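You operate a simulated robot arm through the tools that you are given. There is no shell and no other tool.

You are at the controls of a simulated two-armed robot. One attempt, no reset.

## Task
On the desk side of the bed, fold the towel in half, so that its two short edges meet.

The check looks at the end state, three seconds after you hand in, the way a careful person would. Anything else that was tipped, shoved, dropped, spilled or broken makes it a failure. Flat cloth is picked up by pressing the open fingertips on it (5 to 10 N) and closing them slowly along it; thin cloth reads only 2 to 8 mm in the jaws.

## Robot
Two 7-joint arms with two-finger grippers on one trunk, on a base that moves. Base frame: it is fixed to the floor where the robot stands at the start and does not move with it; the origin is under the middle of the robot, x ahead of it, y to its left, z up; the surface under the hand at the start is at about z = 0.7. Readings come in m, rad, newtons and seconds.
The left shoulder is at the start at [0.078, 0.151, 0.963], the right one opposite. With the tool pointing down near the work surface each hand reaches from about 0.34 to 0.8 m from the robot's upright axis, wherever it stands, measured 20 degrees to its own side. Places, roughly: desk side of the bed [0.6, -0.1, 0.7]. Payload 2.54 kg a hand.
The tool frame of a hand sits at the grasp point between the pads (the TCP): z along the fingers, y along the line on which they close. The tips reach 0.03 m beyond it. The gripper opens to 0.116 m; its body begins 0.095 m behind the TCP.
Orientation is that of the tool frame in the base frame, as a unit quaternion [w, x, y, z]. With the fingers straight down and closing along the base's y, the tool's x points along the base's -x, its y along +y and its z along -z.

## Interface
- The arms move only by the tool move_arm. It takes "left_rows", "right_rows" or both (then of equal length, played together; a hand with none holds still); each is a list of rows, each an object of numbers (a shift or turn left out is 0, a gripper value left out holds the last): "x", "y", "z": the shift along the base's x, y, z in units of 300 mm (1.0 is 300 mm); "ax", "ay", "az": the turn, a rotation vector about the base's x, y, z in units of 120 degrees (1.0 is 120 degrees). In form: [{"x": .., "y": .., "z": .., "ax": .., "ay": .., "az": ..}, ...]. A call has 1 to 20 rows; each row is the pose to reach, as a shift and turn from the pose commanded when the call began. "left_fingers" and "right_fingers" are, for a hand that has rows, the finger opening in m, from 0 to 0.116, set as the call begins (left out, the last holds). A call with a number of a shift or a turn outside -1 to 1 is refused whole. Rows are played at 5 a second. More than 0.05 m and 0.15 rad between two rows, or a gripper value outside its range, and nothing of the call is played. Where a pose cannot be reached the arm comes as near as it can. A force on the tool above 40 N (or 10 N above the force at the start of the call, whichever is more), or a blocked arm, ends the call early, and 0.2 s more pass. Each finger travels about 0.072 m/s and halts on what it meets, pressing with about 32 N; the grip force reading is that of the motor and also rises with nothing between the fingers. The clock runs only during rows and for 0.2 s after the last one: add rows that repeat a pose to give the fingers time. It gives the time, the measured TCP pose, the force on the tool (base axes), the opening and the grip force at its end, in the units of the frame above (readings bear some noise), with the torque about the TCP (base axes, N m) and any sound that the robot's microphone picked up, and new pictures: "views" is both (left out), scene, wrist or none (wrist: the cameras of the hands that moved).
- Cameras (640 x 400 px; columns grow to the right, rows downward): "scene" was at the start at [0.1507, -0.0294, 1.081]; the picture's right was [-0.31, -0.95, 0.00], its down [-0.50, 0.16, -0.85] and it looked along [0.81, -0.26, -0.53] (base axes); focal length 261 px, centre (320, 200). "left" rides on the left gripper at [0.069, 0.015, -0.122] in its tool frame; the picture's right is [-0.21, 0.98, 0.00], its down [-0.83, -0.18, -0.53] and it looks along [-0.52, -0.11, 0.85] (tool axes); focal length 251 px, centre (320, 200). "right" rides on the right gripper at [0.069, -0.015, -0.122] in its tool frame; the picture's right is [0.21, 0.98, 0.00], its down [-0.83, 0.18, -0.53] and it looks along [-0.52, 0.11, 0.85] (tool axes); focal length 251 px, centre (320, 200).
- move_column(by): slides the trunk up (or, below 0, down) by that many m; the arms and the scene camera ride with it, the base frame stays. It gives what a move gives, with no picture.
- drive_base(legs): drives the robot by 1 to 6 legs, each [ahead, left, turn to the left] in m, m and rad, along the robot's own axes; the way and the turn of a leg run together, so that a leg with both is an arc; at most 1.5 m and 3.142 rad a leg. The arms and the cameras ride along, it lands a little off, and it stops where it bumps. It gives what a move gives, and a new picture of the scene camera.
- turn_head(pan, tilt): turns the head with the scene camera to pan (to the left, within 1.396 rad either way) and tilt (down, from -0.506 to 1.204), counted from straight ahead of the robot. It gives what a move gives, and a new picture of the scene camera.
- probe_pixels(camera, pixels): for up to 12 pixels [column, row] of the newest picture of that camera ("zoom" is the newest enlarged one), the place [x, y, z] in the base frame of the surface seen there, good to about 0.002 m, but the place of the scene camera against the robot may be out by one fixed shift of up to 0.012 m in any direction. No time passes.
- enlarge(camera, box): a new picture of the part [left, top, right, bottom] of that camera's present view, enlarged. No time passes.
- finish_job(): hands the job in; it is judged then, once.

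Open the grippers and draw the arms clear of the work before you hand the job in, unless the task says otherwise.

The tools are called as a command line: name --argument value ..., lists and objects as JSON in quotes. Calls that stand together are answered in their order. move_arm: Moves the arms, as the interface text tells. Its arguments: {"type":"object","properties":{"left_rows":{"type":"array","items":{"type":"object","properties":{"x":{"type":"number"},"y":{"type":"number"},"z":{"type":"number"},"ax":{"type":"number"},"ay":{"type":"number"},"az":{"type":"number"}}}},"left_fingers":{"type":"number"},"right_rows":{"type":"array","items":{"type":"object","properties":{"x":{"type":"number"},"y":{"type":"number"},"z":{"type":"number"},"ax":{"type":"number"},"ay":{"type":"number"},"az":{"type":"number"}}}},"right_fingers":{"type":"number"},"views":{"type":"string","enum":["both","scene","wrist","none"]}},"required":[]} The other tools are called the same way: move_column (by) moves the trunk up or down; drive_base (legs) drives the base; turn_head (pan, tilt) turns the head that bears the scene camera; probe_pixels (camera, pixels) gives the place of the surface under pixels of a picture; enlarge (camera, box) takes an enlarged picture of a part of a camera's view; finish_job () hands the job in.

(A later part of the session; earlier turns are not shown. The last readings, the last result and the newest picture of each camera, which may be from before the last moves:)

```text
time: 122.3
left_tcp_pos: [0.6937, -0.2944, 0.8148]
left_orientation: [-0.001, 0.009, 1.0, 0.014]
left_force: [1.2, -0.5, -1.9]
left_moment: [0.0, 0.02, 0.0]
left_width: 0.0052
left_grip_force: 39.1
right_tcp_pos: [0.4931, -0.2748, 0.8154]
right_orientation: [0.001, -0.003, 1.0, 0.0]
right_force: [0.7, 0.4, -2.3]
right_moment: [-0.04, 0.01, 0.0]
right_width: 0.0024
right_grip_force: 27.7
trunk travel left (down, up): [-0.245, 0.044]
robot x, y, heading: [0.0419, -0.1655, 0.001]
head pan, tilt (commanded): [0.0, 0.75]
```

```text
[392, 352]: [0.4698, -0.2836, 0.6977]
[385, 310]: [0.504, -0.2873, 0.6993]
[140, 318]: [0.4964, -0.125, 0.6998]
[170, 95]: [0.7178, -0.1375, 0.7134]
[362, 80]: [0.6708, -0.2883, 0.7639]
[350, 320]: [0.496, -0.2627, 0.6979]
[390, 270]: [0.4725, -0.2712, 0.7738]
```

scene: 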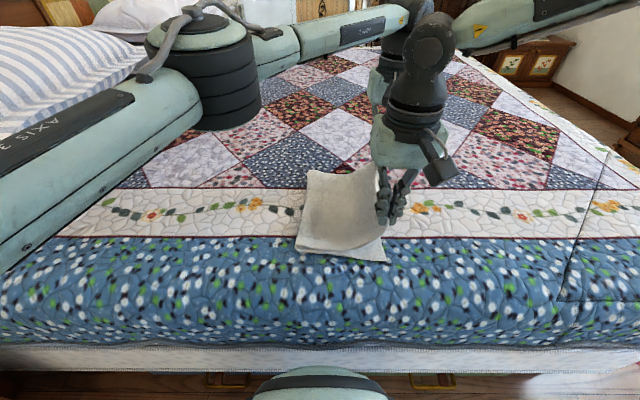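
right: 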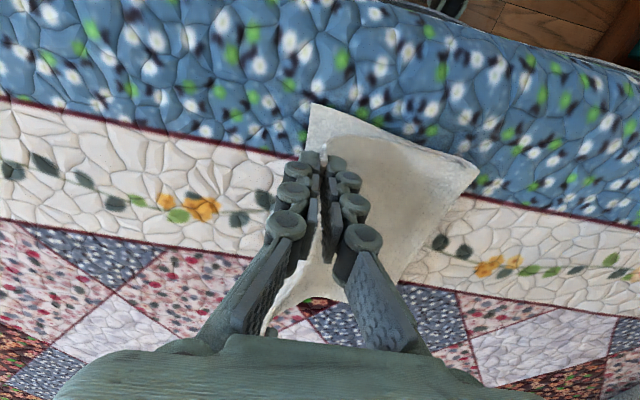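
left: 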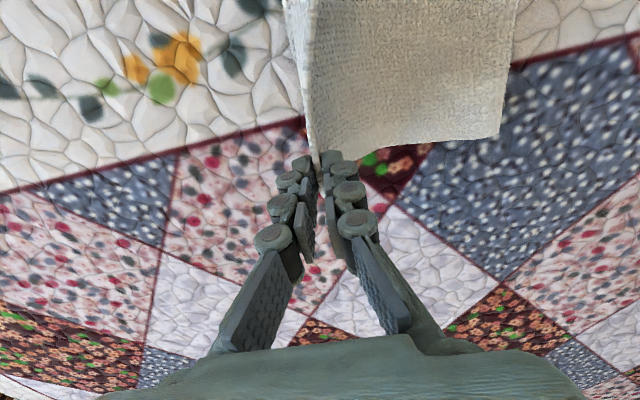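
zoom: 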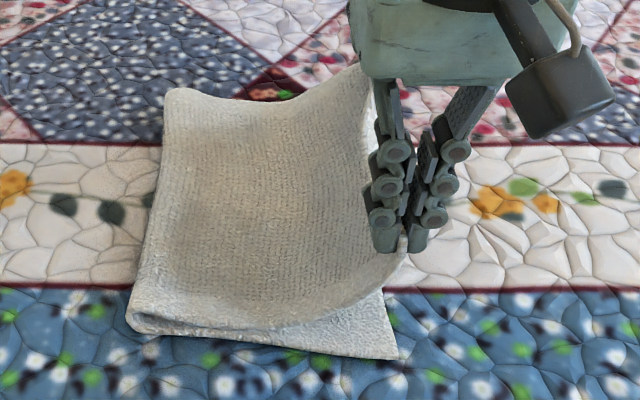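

The lower layer's edge is at y≈−0.285, but the fold line has crept to −0.124/−0.135 (should be ≈−0.10), so the leaf is too long by ~4 cm. I lift and carry the edge back toward +y to let the fold roll out again.

move_arm --left_rows '[{"y": 0.04, "z": 0.05}, {"y": 0.08, "z": 0.1}, {"y": 0.12, "z": 0.13}]' --right_rows '[{"y": 0.03, "z": 0.05}, {"y": 0.06, "z": 0.1}, {"y": 0.09, "z": 0.13}]' --views "none"

drive_base --legs '[[0.0, 0.1, 0.0]]'

enlarge --camera "scene" --box '[310, 120, 520, 278]'

```text
time: 123.1
left_tcp_pos: [0.6941, -0.2568, 0.8545]
left_orientation: [-0.002, 0.009, 1.0, 0.014]
left_force: [3.6, 1.2, 3.1]
left_moment: [0.0, -0.05, -0.02]
left_width: 0.0018
left_grip_force: 26.9
right_tcp_pos: [0.4932, -0.2488, 0.854]
right_orientation: [0.001, -0.002, 1.0, 0.0]
right_force: [-1.3, -0.3, 2.8]
right_moment: [-0.03, 0.0, -0.01]
right_width: 0.0018
right_grip_force: 31.4
trunk travel left (down, up): [-0.245, 0.044]
robot x, y, heading: [0.0455, -0.1664, 0.005]
head pan, tilt (commanded): [0.0, 0.75]
```

```text
time: 124.8
left_tcp_pos: [0.6942, -0.1587, 0.8542]
left_orientation: [-0.001, 0.01, 1.0, 0.014]
left_force: [-0.9, -0.5, 2.7]
left_moment: [-0.03, 0.01, -0.04]
left_width: 0.0016
left_grip_force: 31.2
right_tcp_pos: [0.4924, -0.1482, 0.8541]
right_orientation: [0.001, 0.0, 1.0, 0.0]
right_force: [0.7, 1.1, 2.7]
right_moment: [0.0, -0.06, -0.01]
right_width: 0.0028
right_grip_force: 34.9
trunk travel left (down, up): [-0.245, 0.044]
robot x, y, heading: [0.0416, -0.0625, -0.003]
head pan, tilt (commanded): [0.0, 0.75]
```

scene: 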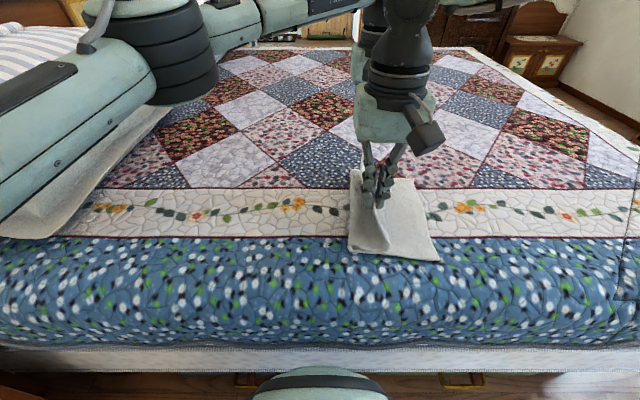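

```text
2.53 times, centred on (415, 199) of scene
```

zoom: 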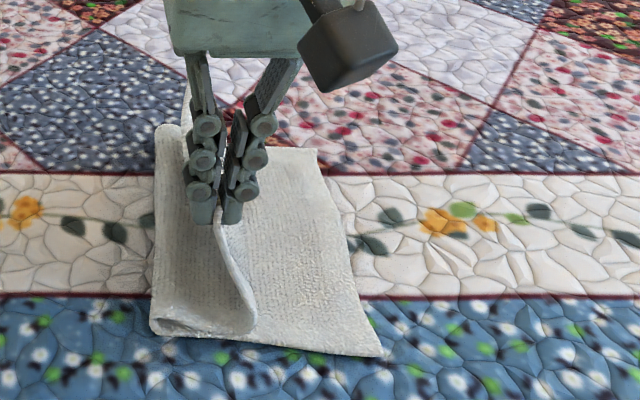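

The slack lies on the inner side; the fold itself hasn't rolled out yet. I raise a little and drive 9 cm further toward +y so the leaf pulls taut upright over the correct fold line.

move_arm --left_rows '[{"y": 0.02, "z": 0.06}, {"y": 0.04, "z": 0.12}]' --right_rows '[{"y": 0.02, "z": 0.06}, {"y": 0.02, "z": 0.12}]' --views "none"

drive_base --legs '[[0.0, 0.085, 0.0]]'

enlarge --camera "scene" --box '[350, 100, 560, 278]'

```text
time: 125.4
left_tcp_pos: [0.6918, -0.1468, 0.8893]
left_orientation: [-0.002, 0.011, 1.0, 0.014]
left_force: [0.7, -0.6, -2.2]
left_moment: [0.07, 0.0, -0.02]
left_width: 0.0018
left_grip_force: 26.6
right_tcp_pos: [0.493, -0.1419, 0.8896]
right_orientation: [0.0, 0.001, 1.0, 0.0]
right_force: [-1.0, -0.6, 0.9]
right_moment: [0.01, 0.0, 0.01]
right_width: 0.0023
right_grip_force: 31.8
trunk travel left (down, up): [-0.245, 0.044]
robot x, y, heading: [0.043, -0.0651, -0.002]
head pan, tilt (commanded): [0.0, 0.75]
```

```text
time: 126.8
left_tcp_pos: [0.6925, -0.0665, 0.8894]
left_orientation: [-0.002, 0.012, 1.0, 0.014]
left_force: [-0.7, -0.2, 1.0]
left_moment: [0.01, 0.0, 0.01]
left_width: 0.0021
left_grip_force: 29.6
right_tcp_pos: [0.4928, -0.0611, 0.8901]
right_orientation: [0.001, 0.001, 1.0, 0.0]
right_force: [-1.2, 0.5, 0.9]
right_moment: [-0.06, -0.01, 0.0]
right_width: 0.0033
right_grip_force: 35.2
trunk travel left (down, up): [-0.245, 0.044]
robot x, y, heading: [0.0438, 0.0176, -0.002]
head pan, tilt (commanded): [0.0, 0.75]
```

scene: 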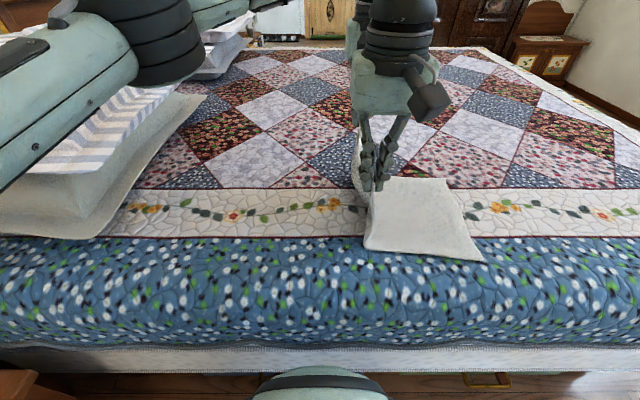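

```text
2.25 times, centred on (455, 189) of scene
```

zoom: 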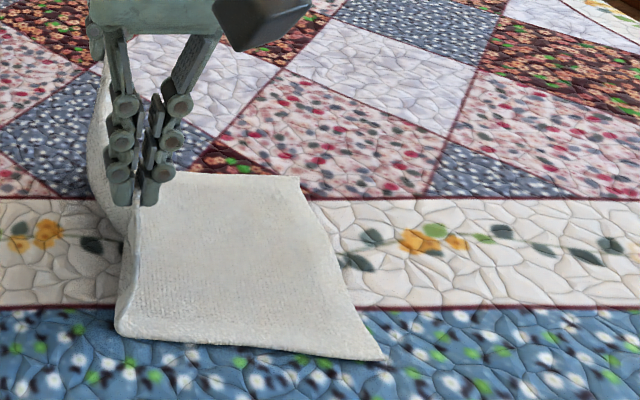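

The leaf stands upright and the lower layer is flat. I probe its base line and lower corners.

probe_pixels --camera "zoom" --pixels '[[124, 325], [376, 354], [296, 182], [135, 260], [110, 225], [92, 150], [150, 325], [200, 190], [125, 300]]'

move_arm --left_rows '[{"z": 0.0}]' --right_rows '[{"z": 0.0}]' --views "wrist"

```text
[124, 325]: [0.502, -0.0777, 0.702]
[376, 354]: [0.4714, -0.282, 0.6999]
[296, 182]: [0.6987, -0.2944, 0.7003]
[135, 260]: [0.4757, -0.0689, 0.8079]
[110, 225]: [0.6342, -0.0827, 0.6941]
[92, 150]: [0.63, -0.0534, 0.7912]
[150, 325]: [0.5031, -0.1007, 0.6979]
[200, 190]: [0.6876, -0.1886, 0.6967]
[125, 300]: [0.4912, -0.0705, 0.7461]
```

```text
time: 127.2
left_tcp_pos: [0.6925, -0.0658, 0.8892]
left_orientation: [-0.001, 0.013, 1.0, 0.014]
left_force: [-0.2, 0.3, -0.1]
left_moment: [0.01, -0.02, 0.0]
left_width: 0.0031
left_grip_force: 29.8
right_tcp_pos: [0.4924, -0.0613, 0.8906]
right_orientation: [0.001, 0.002, 1.0, 0.0]
right_force: [0.6, 0.2, 2.5]
right_moment: [0.0, 0.01, 0.02]
right_width: 0.0017
right_grip_force: 29.9
trunk travel left (down, up): [-0.245, 0.044]
robot x, y, heading: [0.0414, 0.02, -0.004]
head pan, tilt (commanded): [0.0, 0.75]
```

right: 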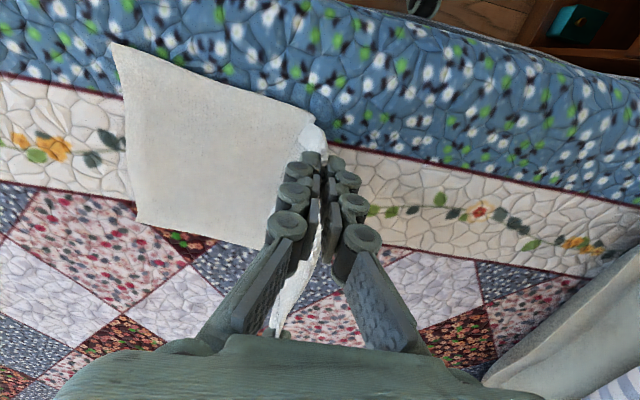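
left: 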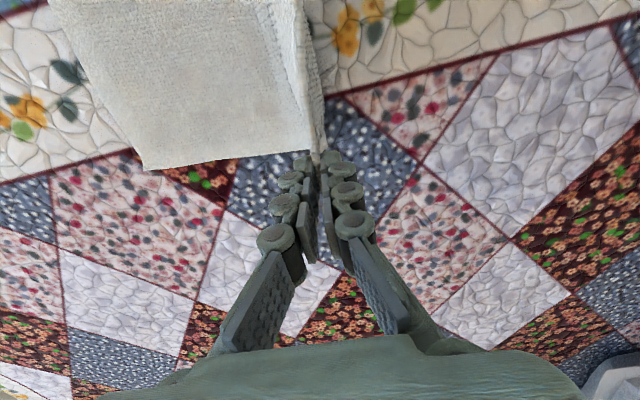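

Lower layer is flat from y≈−0.283/−0.294 to the upright leaf's base at ≈−0.08, just right. Now I redo the fold with a smaller radius: drive 10 cm right at this height.

drive_base --legs '[[0.0, -0.1, 0.0]]'

move_arm --left_rows '[{"z": -0.06}, {"z": -0.12}, {"z": -0.18}]' --right_rows '[{"z": -0.06}, {"z": -0.12}, {"z": -0.18}]' --views "scene"

enlarge --camera "scene" --box '[310, 120, 520, 278]'

```text
time: 128.8
left_tcp_pos: [0.692, -0.1663, 0.8895]
left_orientation: [-0.001, 0.012, 1.0, 0.014]
left_force: [0.0, -0.7, -0.6]
left_moment: [0.03, -0.03, 0.0]
left_width: 0.003
left_grip_force: 32.0
right_tcp_pos: [0.4925, -0.1613, 0.8894]
right_orientation: [0.001, 0.001, 1.0, 0.0]
right_force: [0.1, -1.2, -0.8]
right_moment: [-0.01, -0.05, 0.02]
right_width: 0.0043
right_grip_force: 35.5
trunk travel left (down, up): [-0.245, 0.044]
robot x, y, heading: [0.0435, -0.0844, -0.002]
head pan, tilt (commanded): [0.0, 0.75]
```

scene: 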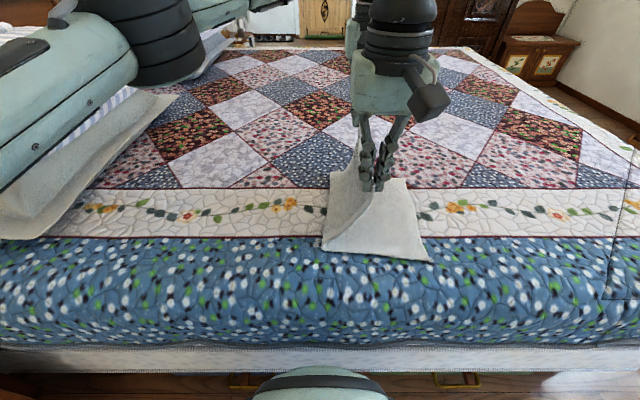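

```text
time: 129.7
left_tcp_pos: [0.6942, -0.1661, 0.8359]
left_orientation: [-0.002, 0.013, 1.0, 0.014]
left_force: [-0.4, 0.9, -0.5]
left_moment: [-0.01, 0.0, -0.01]
left_width: 0.0027
left_grip_force: 31.5
right_tcp_pos: [0.4954, -0.1633, 0.8333]
right_orientation: [0.0, 0.001, 1.0, 0.0]
right_force: [0.5, -0.8, -0.8]
right_moment: [-0.01, 0.01, 0.01]
right_width: 0.0039
right_grip_force: 33.2
trunk travel left (down, up): [-0.245, 0.044]
robot x, y, heading: [0.0469, -0.0829, -0.004]
head pan, tilt (commanded): [0.0, 0.75]
```

scene: 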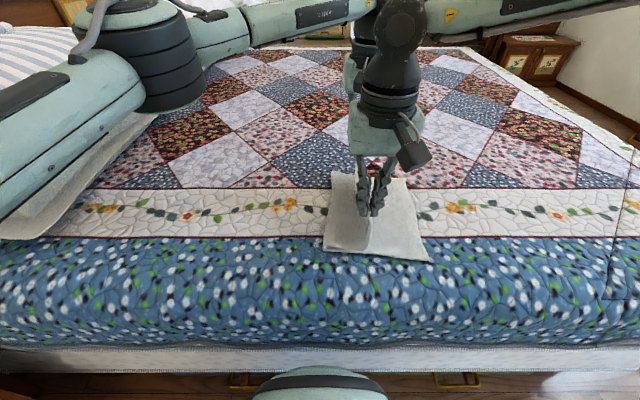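

```text
2.53 times, centred on (415, 199) of scene
```

zoom: 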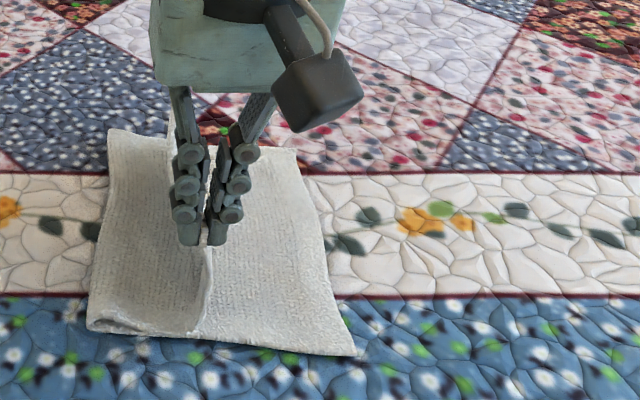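

The fold line stays put on the left while the leaf comes over. I probe quickly, then drive another 7 cm.

probe_pixels --camera "zoom" --pixels '[[92, 318], [350, 350], [295, 155], [112, 135], [200, 320]]'

drive_base --legs '[[0.0, -0.07, 0.0]]'

move_arm --left_rows '[{"z": -0.06}, {"z": -0.12}, {"z": -0.16}]' --right_rows '[{"z": -0.06}, {"z": -0.12}, {"z": -0.15}]' --views "both"

enlarge --camera "scene" --box '[280, 130, 480, 278]'

```text
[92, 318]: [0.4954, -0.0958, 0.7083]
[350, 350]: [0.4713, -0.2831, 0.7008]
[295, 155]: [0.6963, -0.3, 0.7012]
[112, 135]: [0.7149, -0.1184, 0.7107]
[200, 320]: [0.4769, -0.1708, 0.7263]
```

```text
time: 131.0
left_tcp_pos: [0.6941, -0.2374, 0.8357]
left_orientation: [-0.001, 0.013, 1.0, 0.014]
left_force: [-0.7, -0.7, -0.8]
left_moment: [0.01, -0.02, 0.01]
left_width: 0.0031
left_grip_force: 31.6
right_tcp_pos: [0.4944, -0.234, 0.8346]
right_orientation: [0.001, 0.002, 1.0, 0.001]
right_force: [1.0, 0.3, 2.3]
right_moment: [0.07, -0.03, 0.0]
right_width: 0.0016
right_grip_force: 29.1
trunk travel left (down, up): [-0.245, 0.044]
robot x, y, heading: [0.043, -0.1545, -0.003]
head pan, tilt (commanded): [0.0, 0.75]
```

scene: 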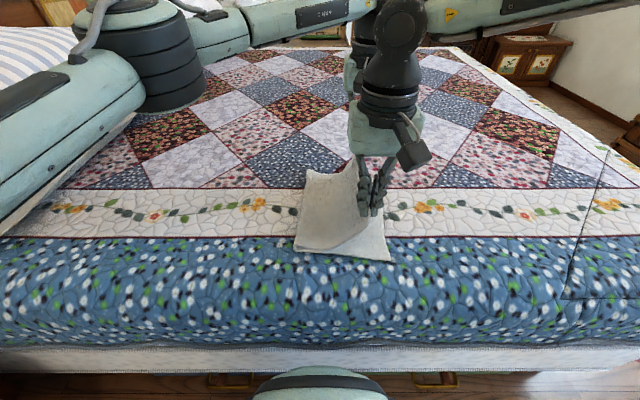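

```text
time: 131.8
left_tcp_pos: [0.693, -0.2375, 0.7884]
left_orientation: [-0.003, 0.013, 1.0, 0.014]
left_force: [0.2, -0.5, -0.2]
left_moment: [0.03, -0.01, -0.03]
left_width: 0.0028
left_grip_force: 32.2
right_tcp_pos: [0.495, -0.236, 0.7896]
right_orientation: [0.0, 0.001, 1.0, 0.0]
right_force: [-0.4, -0.3, 1.4]
right_moment: [-0.04, -0.03, 0.03]
right_width: 0.0021
right_grip_force: 33.6
trunk travel left (down, up): [-0.245, 0.044]
robot x, y, heading: [0.0416, -0.1503, -0.003]
head pan, tilt (commanded): [0.0, 0.75]
```

scene: 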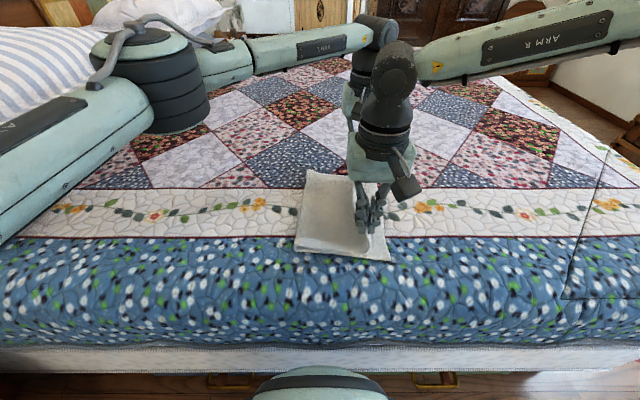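
right: 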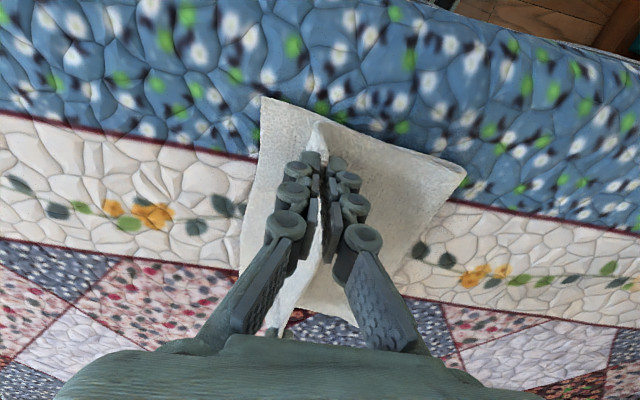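
left: 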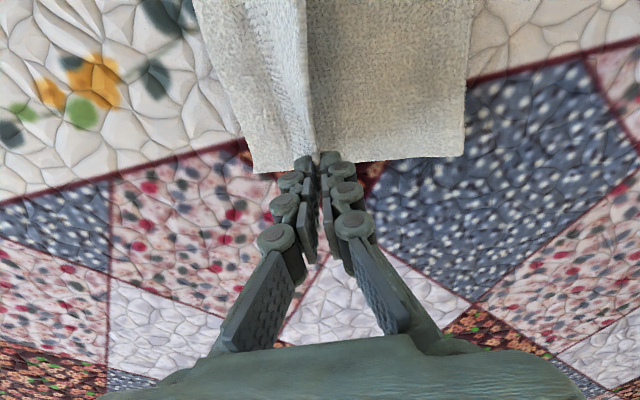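

```text
2.70 times, centred on (380, 204) of scene
```

zoom: 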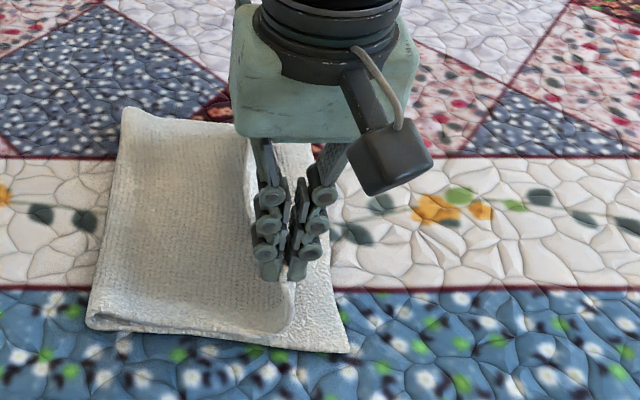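

I probe the fold and lower corners again before the last move.

probe_pixels --camera "zoom" --pixels '[[92, 318], [343, 346], [128, 114], [280, 320], [110, 220]]'

probe_pixels --camera "right" --pixels '[[264, 101], [460, 178], [240, 260], [330, 130], [255, 180]]'

probe_pixels --camera "left" --pixels '[[258, 167], [230, 100], [463, 150], [470, 60], [300, 120], [260, 60], [285, 60]]'

```text
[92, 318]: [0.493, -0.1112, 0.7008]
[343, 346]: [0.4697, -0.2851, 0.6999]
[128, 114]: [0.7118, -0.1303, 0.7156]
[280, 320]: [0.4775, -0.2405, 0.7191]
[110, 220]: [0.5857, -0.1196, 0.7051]
```

```text
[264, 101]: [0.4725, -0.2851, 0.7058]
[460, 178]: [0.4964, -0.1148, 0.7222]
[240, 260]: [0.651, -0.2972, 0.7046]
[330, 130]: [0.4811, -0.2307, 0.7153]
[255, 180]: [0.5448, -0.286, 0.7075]
```

```text
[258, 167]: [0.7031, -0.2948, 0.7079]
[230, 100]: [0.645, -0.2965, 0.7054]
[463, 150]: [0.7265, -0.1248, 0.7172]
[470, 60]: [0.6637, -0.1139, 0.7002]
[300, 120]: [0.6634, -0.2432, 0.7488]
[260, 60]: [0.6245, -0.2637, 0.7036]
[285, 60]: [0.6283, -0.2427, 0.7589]
```

The fold has crept slightly again (near −0.111, far −0.130). I lower the edge here first so the slack bulges and pushes the fold back outward, and look.

move_arm --left_rows '[{"y": 0.02, "z": -0.05}, {"y": 0.04, "z": -0.09}, {"y": 0.05, "z": -0.115}]' --right_rows '[{"y": 0.0, "z": -0.05}, {"y": 0.01, "z": -0.09}, {"y": 0.015, "z": -0.115}]' --views "none"

enlarge --camera "scene" --box '[280, 130, 480, 278]'

probe_pixels --camera "zoom" --pixels '[[92, 318], [343, 346], [128, 114], [280, 320], [110, 220], [180, 220]]'

```text
time: 132.6
left_tcp_pos: [0.6923, -0.223, 0.7539]
left_orientation: [-0.001, 0.013, 1.0, 0.014]
left_force: [-2.2, 0.0, 0.6]
left_moment: [-0.04, 0.02, -0.02]
left_width: 0.0029
left_grip_force: 31.3
right_tcp_pos: [0.4898, -0.2442, 0.7631]
right_orientation: [0.001, 0.002, 1.0, 0.0]
right_force: [1.2, 0.3, 3.3]
right_moment: [-0.03, 0.0, -0.04]
right_width: 0.0023
right_grip_force: 33.2
right hand out of reach, approached as far as the arm can: row 1, 2, 3
trunk travel left (down, up): [-0.245, 0.044]
robot x, y, heading: [0.0399, -0.1523, -0.007]
head pan, tilt (commanded): [0.0, 0.75]
```

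```text
2.70 times, centred on (380, 204) of scene
```

zoom: 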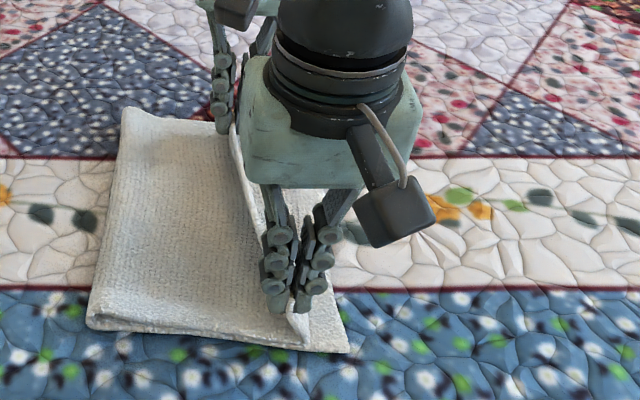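

```text
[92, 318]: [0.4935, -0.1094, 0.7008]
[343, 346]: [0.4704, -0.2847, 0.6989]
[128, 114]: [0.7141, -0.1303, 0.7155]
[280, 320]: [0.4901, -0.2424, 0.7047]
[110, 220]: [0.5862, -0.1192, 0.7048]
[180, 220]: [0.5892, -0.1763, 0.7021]
```

The leaf lies flat now but is 1.5–3 cm too long because the fold crept. I redo the pass: raise, drive back so the upright leaf's base is further left (y≈−0.06), then return low so the fold only rolls as far as needed.

move_arm --left_rows '[{"y": -0.01, "z": 0.1}, {"y": -0.02, "z": 0.2}, {"y": -0.03, "z": 0.3}, {"y": -0.03, "z": 0.36}]' --right_rows '[{"z": 0.1}, {"z": 0.2}, {"z": 0.28}, {"z": 0.33}]' --views "none"

drive_base --legs '[[0.0, 0.12, 0.0]]'

drive_base --legs '[[0.0, 0.085, 0.0]]'

enlarge --camera "scene" --box '[350, 100, 590, 278]'

```text
time: 133.6
left_tcp_pos: [0.6915, -0.2303, 0.8584]
left_orientation: [-0.001, 0.013, 1.0, 0.013]
left_force: [-0.2, -0.4, 0.4]
left_moment: [0.02, 0.02, -0.02]
left_width: 0.0029
left_grip_force: 31.5
right_tcp_pos: [0.4908, -0.2413, 0.8639]
right_orientation: [0.001, 0.002, 1.0, -0.001]
right_force: [1.1, 0.1, 3.2]
right_moment: [-0.06, -0.05, -0.01]
right_width: 0.0027
right_grip_force: 34.6
trunk travel left (down, up): [-0.245, 0.044]
robot x, y, heading: [0.0434, -0.1556, -0.007]
head pan, tilt (commanded): [0.0, 0.75]
```

```text
time: 135.4
left_tcp_pos: [0.6928, -0.1119, 0.8585]
left_orientation: [-0.002, 0.013, 1.0, 0.014]
left_force: [-0.6, 0.6, 0.1]
left_moment: [0.01, 0.01, -0.01]
left_width: 0.0027
left_grip_force: 32.2
right_tcp_pos: [0.492, -0.1224, 0.863]
right_orientation: [0.001, 0.001, 1.0, 0.0]
right_force: [0.3, -1.1, 2.1]
right_moment: [0.04, -0.03, 0.0]
right_width: 0.0021
right_grip_force: 32.5
trunk travel left (down, up): [-0.245, 0.044]
robot x, y, heading: [0.0446, -0.0397, -0.002]
head pan, tilt (commanded): [0.0, 0.75]
```

scene: 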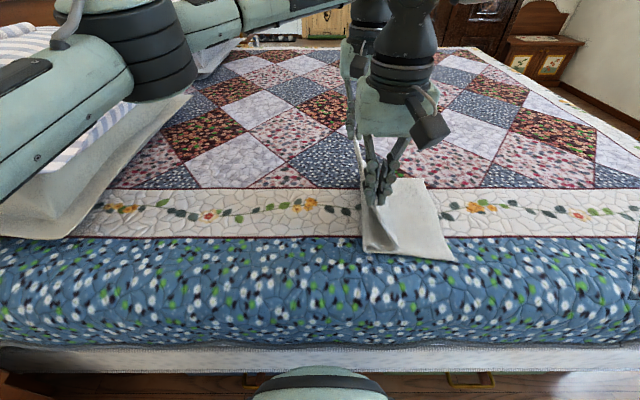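

```text
time: 136.9
left_tcp_pos: [0.693, -0.0281, 0.8588]
left_orientation: [-0.001, 0.012, 1.0, 0.014]
left_force: [0.0, 0.3, 0.4]
left_moment: [-0.01, 0.0, 0.0]
left_width: 0.003
left_grip_force: 31.9
right_tcp_pos: [0.4927, -0.0376, 0.8636]
right_orientation: [0.0, 0.001, 1.0, -0.001]
right_force: [-0.7, 0.4, -1.3]
right_moment: [-0.02, 0.0, -0.01]
right_width: 0.0042
right_grip_force: 35.1
trunk travel left (down, up): [-0.245, 0.044]
robot x, y, heading: [0.0518, 0.0469, -0.004]
head pan, tilt (commanded): [0.0, 0.75]
```

scene: 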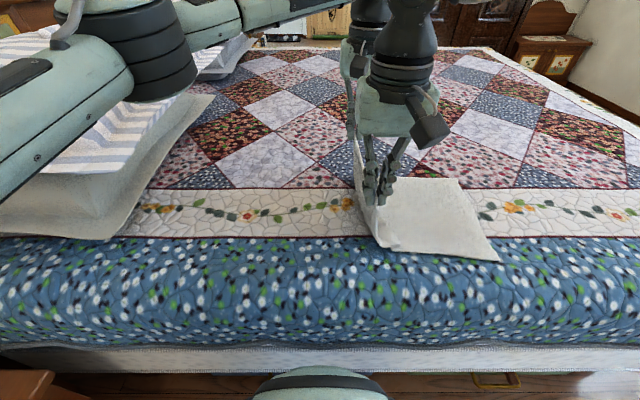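

```text
2.25 times, centred on (470, 189) of scene
```

zoom: 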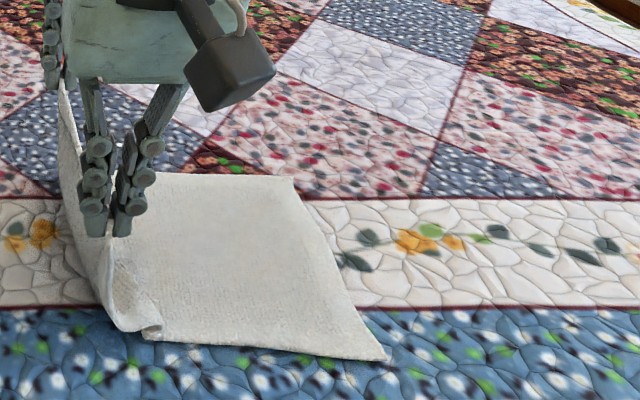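

There's a slack buckle at the near base (zoom (140,320)). I raise both hands ~3.5 cm with a slight +y move to pull it out straight.

move_arm --left_rows '[{"y": 0.01, "z": 0.05}, {"y": 0.02, "z": 0.1}]' --right_rows '[{"y": 0.02, "z": 0.06}, {"y": 0.05, "z": 0.13}]' --views "scene"

enlarge --camera "scene" --box '[350, 100, 590, 278]'

probe_pixels --camera "zoom" --pixels '[[118, 328], [150, 335], [380, 355], [290, 185], [110, 300], [80, 220], [66, 120]]'

```text
time: 137.5
left_tcp_pos: [0.6928, -0.0217, 0.8894]
left_orientation: [-0.002, 0.013, 1.0, 0.016]
left_force: [-0.7, -0.1, -0.4]
left_moment: [-0.05, -0.01, -0.02]
left_width: 0.0027
left_grip_force: 31.8
right_tcp_pos: [0.4923, -0.024, 0.9031]
right_orientation: [0.001, 0.002, 1.0, 0.0]
right_force: [0.0, 1.2, 0.1]
right_moment: [0.07, -0.02, -0.06]
right_width: 0.0018
right_grip_force: 28.1
trunk travel left (down, up): [-0.245, 0.044]
robot x, y, heading: [0.0411, 0.051, -0.004]
head pan, tilt (commanded): [0.0, 0.75]
```

scene: 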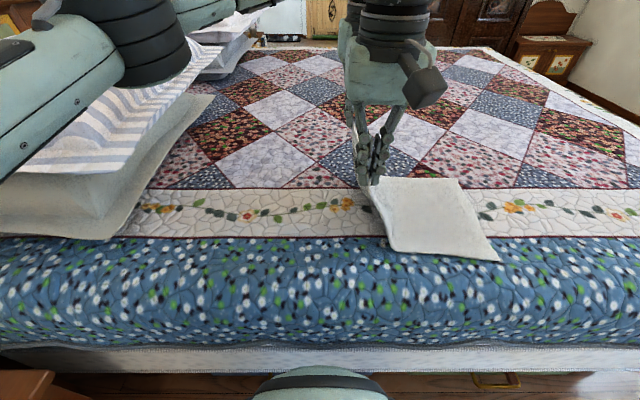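

```text
2.25 times, centred on (470, 189) of scene
```

zoom: 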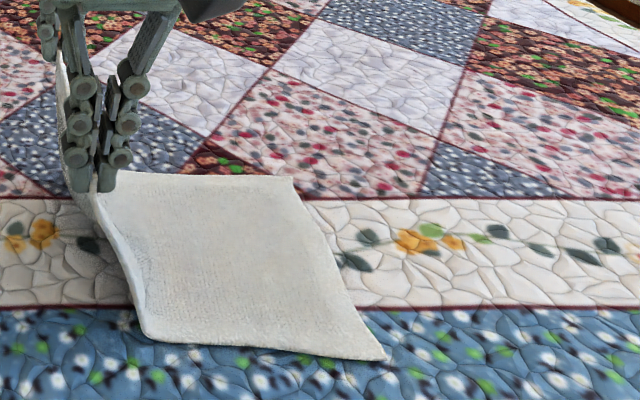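

```text
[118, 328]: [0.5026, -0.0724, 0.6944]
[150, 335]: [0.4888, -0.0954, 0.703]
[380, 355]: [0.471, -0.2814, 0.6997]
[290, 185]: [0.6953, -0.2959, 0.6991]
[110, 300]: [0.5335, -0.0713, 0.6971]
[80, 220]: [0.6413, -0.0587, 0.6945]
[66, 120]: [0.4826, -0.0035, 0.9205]
```

Clean now; the base line is near y≈−0.09/−0.07. I drive 3 cm more to +y and lower ~5 cm so more of the towel lies down to the left of the final fold line.

drive_base --legs '[[0.0, 0.03, 0.0]]'

move_arm --left_rows '[{"z": -0.06}, {"z": -0.12}, {"z": -0.15}]' --right_rows '[{"z": -0.07}, {"z": -0.14}, {"z": -0.19}]' --views "scene"

enlarge --camera "scene" --box '[360, 100, 600, 278]'

probe_pixels --camera "scene" --pixels '[[385, 245], [400, 245], [420, 245], [375, 215], [470, 185], [508, 262]]'

```text
time: 138.5
left_tcp_pos: [0.6925, 0.0075, 0.888]
left_orientation: [-0.001, 0.013, 1.0, 0.014]
left_force: [-0.8, -0.8, 0.8]
left_moment: [-0.04, 0.0, 0.01]
left_width: 0.0027
left_grip_force: 32.2
right_tcp_pos: [0.4917, 0.0077, 0.9021]
right_orientation: [0.001, 0.001, 1.0, 0.0]
right_force: [0.0, 0.2, -1.1]
right_moment: [-0.04, -0.04, 0.0]
right_width: 0.0042
right_grip_force: 34.6
trunk travel left (down, up): [-0.245, 0.044]
robot x, y, heading: [0.0437, 0.0777, -0.004]
head pan, tilt (commanded): [0.0, 0.75]
```

scene: 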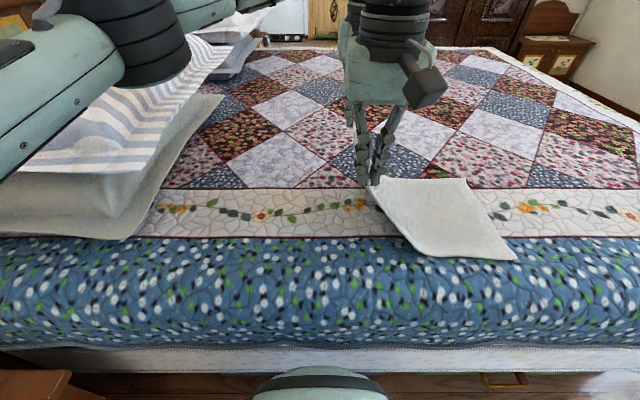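

```text
time: 139.3
left_tcp_pos: [0.6904, 0.0066, 0.843]
left_orientation: [-0.001, 0.011, 1.0, 0.015]
left_force: [1.0, -0.7, -0.6]
left_moment: [-0.02, 0.02, -0.02]
left_width: 0.003
left_grip_force: 31.9
right_tcp_pos: [0.4915, 0.0081, 0.845]
right_orientation: [0.0, 0.001, 1.0, 0.0]
right_force: [0.1, -0.6, -1.1]
right_moment: [0.0, -0.02, 0.02]
right_width: 0.0032
right_grip_force: 29.5
trunk travel left (down, up): [-0.245, 0.044]
robot x, y, heading: [0.0424, 0.0758, -0.003]
head pan, tilt (commanded): [0.0, 0.75]
```

scene: 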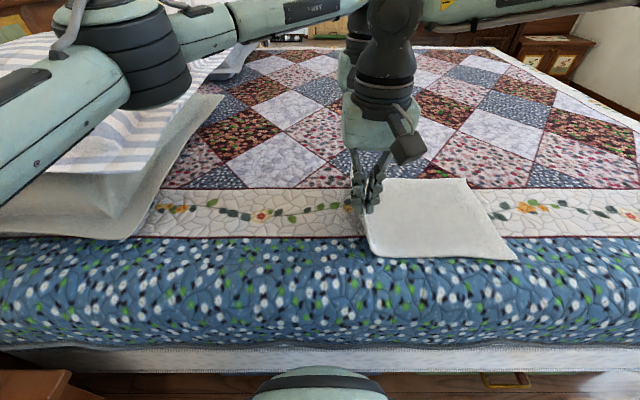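

```text
2.25 times, centred on (480, 189) of scene
```

zoom: 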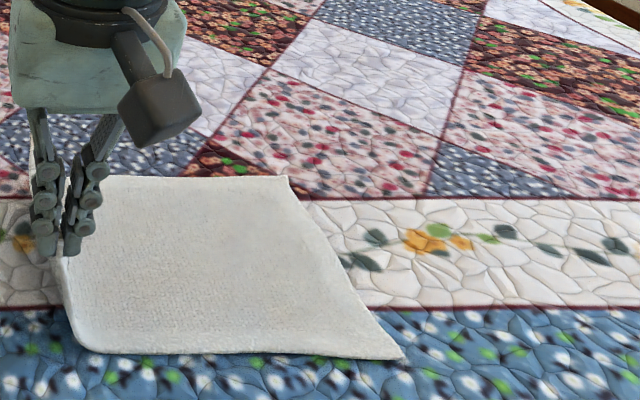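

```text
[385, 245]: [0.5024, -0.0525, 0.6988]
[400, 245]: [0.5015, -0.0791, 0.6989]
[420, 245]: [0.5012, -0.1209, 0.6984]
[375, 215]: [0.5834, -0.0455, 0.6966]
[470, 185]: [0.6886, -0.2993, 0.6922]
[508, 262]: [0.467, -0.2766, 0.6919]
```

The towel is flat out to y≈−0.045 on the left now. I return low: shift hands 2.5 cm right by arm, drive 8 cm, lower, and so on.

move_arm --left_rows '[{"y": -0.05, "z": 0.01}, {"y": -0.1, "z": 0.0}]' --right_rows '[{"y": -0.05, "z": 0.01}, {"y": -0.09, "z": 0.0}]' --views "none"

drive_base --legs '[[0.0, -0.08, 0.0]]'

move_arm --left_rows '[{"z": -0.05}, {"z": -0.085}]' --right_rows '[{"z": -0.05}, {"z": -0.085}]' --views "none"

drive_base --legs '[[0.0, -0.06, 0.0]]'

enlarge --camera "scene" --box '[300, 110, 540, 278]'

```text
time: 139.9
left_tcp_pos: [0.692, -0.0226, 0.8445]
left_orientation: [-0.002, 0.012, 1.0, 0.015]
left_force: [-0.5, -0.5, 0.2]
left_moment: [0.01, 0.05, 0.0]
left_width: 0.0028
left_grip_force: 32.2
right_tcp_pos: [0.4906, -0.0198, 0.8445]
right_orientation: [0.001, 0.001, 1.0, 0.001]
right_force: [-0.1, -0.6, 2.1]
right_moment: [0.01, -0.02, 0.02]
right_width: 0.002
right_grip_force: 31.6
trunk travel left (down, up): [-0.245, 0.044]
robot x, y, heading: [0.0462, 0.0777, -0.002]
head pan, tilt (commanded): [0.0, 0.75]
```

```text
time: 141.3
left_tcp_pos: [0.69, -0.1062, 0.8436]
left_orientation: [-0.002, 0.014, 1.0, 0.014]
left_force: [0.3, -0.2, -0.4]
left_moment: [0.01, 0.01, 0.0]
left_width: 0.0023
left_grip_force: 32.3
right_tcp_pos: [0.4904, -0.1025, 0.845]
right_orientation: [0.001, 0.004, 1.0, 0.0]
right_force: [-0.1, 0.2, -1.0]
right_moment: [-0.02, -0.01, -0.02]
right_width: 0.004
right_grip_force: 34.4
trunk travel left (down, up): [-0.245, 0.044]
robot x, y, heading: [0.0448, -0.0019, -0.006]
head pan, tilt (commanded): [0.0, 0.75]
```

scene: 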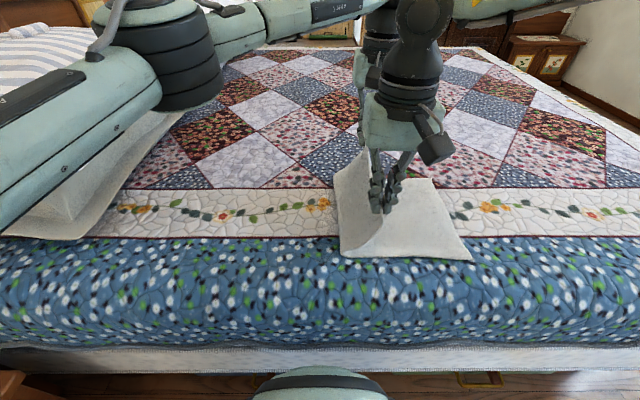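

```text
time: 141.9
left_tcp_pos: [0.6897, -0.1073, 0.8187]
left_orientation: [-0.003, 0.014, 1.0, 0.014]
left_force: [-0.4, -0.4, -0.4]
left_moment: [0.01, 0.05, 0.0]
left_width: 0.0029
left_grip_force: 32.2
right_tcp_pos: [0.4901, -0.1041, 0.8209]
right_orientation: [0.001, 0.003, 1.0, 0.001]
right_force: [0.7, 0.8, 1.2]
right_moment: [0.0, 0.0, 0.02]
right_width: 0.0019
right_grip_force: 28.0
trunk travel left (down, up): [-0.245, 0.044]
robot x, y, heading: [0.0404, 0.0002, -0.003]
head pan, tilt (commanded): [0.0, 0.75]
```

```text
time: 143.2
left_tcp_pos: [0.6919, -0.1653, 0.8185]
left_orientation: [-0.002, 0.013, 1.0, 0.014]
left_force: [0.4, 0.0, -0.9]
left_moment: [0.01, 0.03, 0.01]
left_width: 0.0027
left_grip_force: 32.1
right_tcp_pos: [0.4898, -0.1632, 0.8203]
right_orientation: [0.001, 0.001, 1.0, 0.0]
right_force: [0.8, -0.3, -1.5]
right_moment: [0.01, 0.02, -0.02]
right_width: 0.0029
right_grip_force: 29.5
trunk travel left (down, up): [-0.245, 0.044]
robot x, y, heading: [0.0408, -0.0637, -0.002]
head pan, tilt (commanded): [0.0, 0.75]
```

scene: 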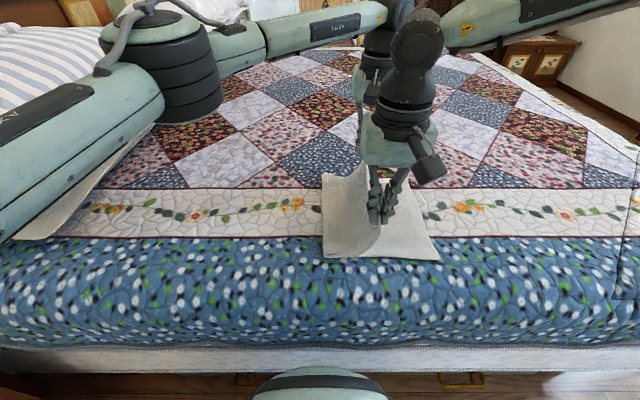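

```text
2.38 times, centred on (420, 194) of scene
```

zoom: 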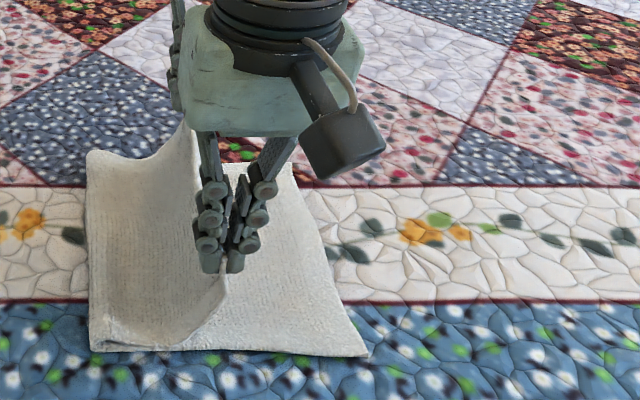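

probe_pixels --camera "zoom" --pixels '[[96, 343], [92, 160], [360, 350], [288, 172], [90, 250], [150, 345]]'

move_arm --left_rows '[{"z": -0.06}, {"z": -0.11}]' --right_rows '[{"z": -0.06}, {"z": -0.11}]' --views "none"

drive_base --legs '[[0.0, -0.06, 0.0]]'

enlarge --camera "scene" --box '[270, 110, 510, 278]'

```text
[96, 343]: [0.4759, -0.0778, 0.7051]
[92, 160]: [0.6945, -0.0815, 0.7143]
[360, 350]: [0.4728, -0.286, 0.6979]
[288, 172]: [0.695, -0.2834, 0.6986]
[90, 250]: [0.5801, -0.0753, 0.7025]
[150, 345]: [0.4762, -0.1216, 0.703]
```

```text
time: 143.8
left_tcp_pos: [0.6916, -0.1668, 0.7856]
left_orientation: [-0.001, 0.013, 1.0, 0.014]
left_force: [0.5, -0.3, 0.4]
left_moment: [-0.01, 0.05, -0.01]
left_width: 0.0028
left_grip_force: 31.6
right_tcp_pos: [0.491, -0.1633, 0.7874]
right_orientation: [0.001, 0.003, 1.0, 0.001]
right_force: [0.4, -0.4, 3.4]
right_moment: [-0.05, -0.03, 0.0]
right_width: 0.0018
right_grip_force: 31.2
trunk travel left (down, up): [-0.245, 0.044]
robot x, y, heading: [0.0443, -0.0646, -0.004]
head pan, tilt (commanded): [0.0, 0.75]
```

```text
time: 145.1
left_tcp_pos: [0.6899, -0.2257, 0.7857]
left_orientation: [-0.001, 0.011, 1.0, 0.014]
left_force: [0.3, 1.2, -0.9]
left_moment: [0.01, 0.02, 0.03]
left_width: 0.0027
left_grip_force: 31.8
right_tcp_pos: [0.4905, -0.223, 0.7867]
right_orientation: [0.001, 0.002, 1.0, 0.001]
right_force: [-0.5, 0.4, -1.5]
right_moment: [-0.01, 0.02, 0.01]
right_width: 0.0039
right_grip_force: 33.7
trunk travel left (down, up): [-0.245, 0.044]
robot x, y, heading: [0.0426, -0.1284, -0.003]
head pan, tilt (commanded): [0.0, 0.75]
```

scene: 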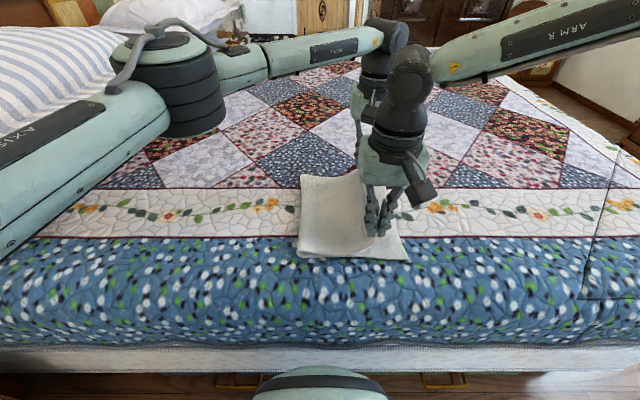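

```text
2.38 times, centred on (390, 194) of scene
```

zoom: 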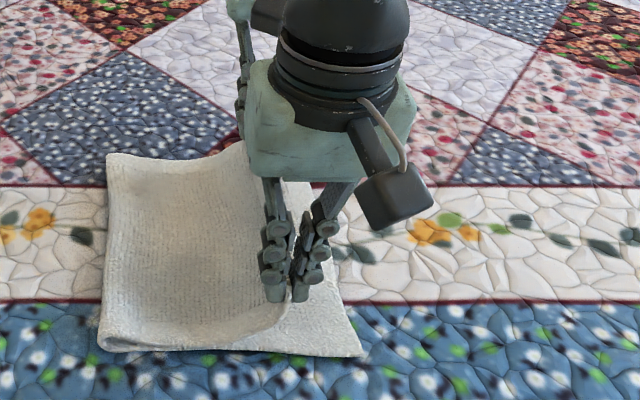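

probe_pixels --camera "zoom" --pixels '[[106, 343], [110, 160], [356, 350], [104, 250], [280, 335]]'

move_arm --left_rows '[{"z": -0.04}, {"z": -0.075}]' --right_rows '[{"z": -0.04}, {"z": -0.075}]' --views "wrist"

```text
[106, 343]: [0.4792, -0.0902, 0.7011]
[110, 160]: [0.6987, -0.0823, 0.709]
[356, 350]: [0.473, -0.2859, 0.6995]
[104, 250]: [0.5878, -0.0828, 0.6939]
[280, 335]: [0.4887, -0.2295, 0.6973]
```

```text
time: 145.7
left_tcp_pos: [0.6909, -0.2253, 0.7606]
left_orientation: [-0.002, 0.012, 1.0, 0.014]
left_force: [0.4, 0.6, 0.3]
left_moment: [-0.02, 0.01, 0.0]
left_width: 0.0029
left_grip_force: 32.2
right_tcp_pos: [0.4906, -0.2246, 0.7645]
right_orientation: [0.001, 0.002, 1.0, 0.0]
right_force: [0.7, 0.0, 0.5]
right_moment: [0.0, -0.01, -0.01]
right_width: 0.0017
right_grip_force: 28.1
trunk travel left (down, up): [-0.245, 0.044]
robot x, y, heading: [0.04, -0.1279, -0.003]
head pan, tilt (commanded): [0.0, 0.75]
```

right: 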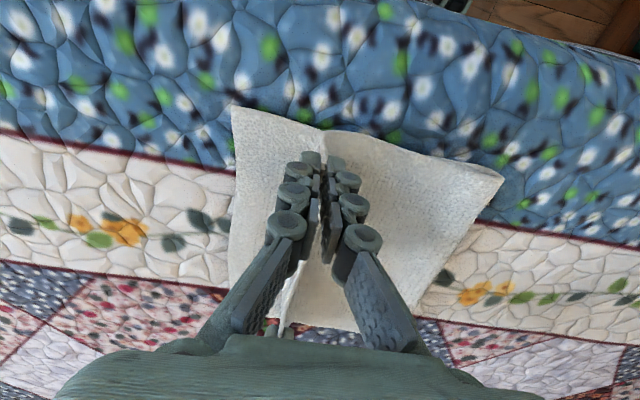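
left: 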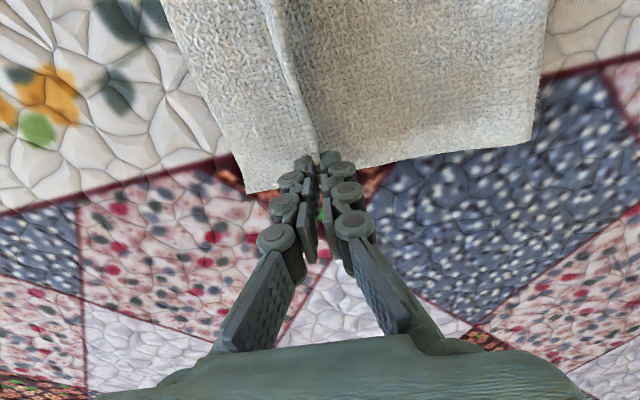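

Fold line is now near −0.090 / far −0.082. I probe the lower corners with the wrist cameras for the final target.

probe_pixels --camera "left" --pixels '[[248, 186], [215, 120], [530, 135], [540, 60], [300, 100], [280, 60], [290, 140]]'

probe_pixels --camera "right" --pixels '[[236, 110], [233, 160], [497, 180], [470, 220], [325, 140]]'

enlarge --camera "left" --box '[160, 0, 460, 200]'

```text
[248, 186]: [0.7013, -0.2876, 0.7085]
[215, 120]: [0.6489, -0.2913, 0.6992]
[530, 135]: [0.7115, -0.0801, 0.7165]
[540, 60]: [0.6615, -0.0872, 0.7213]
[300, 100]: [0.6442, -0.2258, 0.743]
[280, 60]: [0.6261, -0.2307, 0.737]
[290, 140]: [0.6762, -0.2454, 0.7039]
```

```text
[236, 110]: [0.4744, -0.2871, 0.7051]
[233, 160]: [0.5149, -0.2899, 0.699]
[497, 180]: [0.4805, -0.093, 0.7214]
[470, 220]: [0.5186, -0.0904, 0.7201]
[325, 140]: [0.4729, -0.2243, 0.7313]
```

```text
2.00 times, centred on (310, 100) of left
```

zoom: 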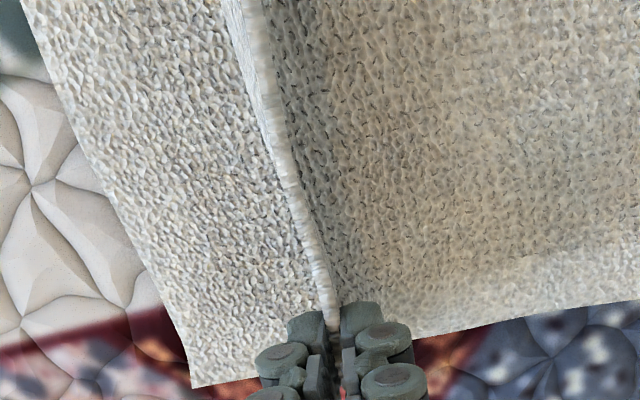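

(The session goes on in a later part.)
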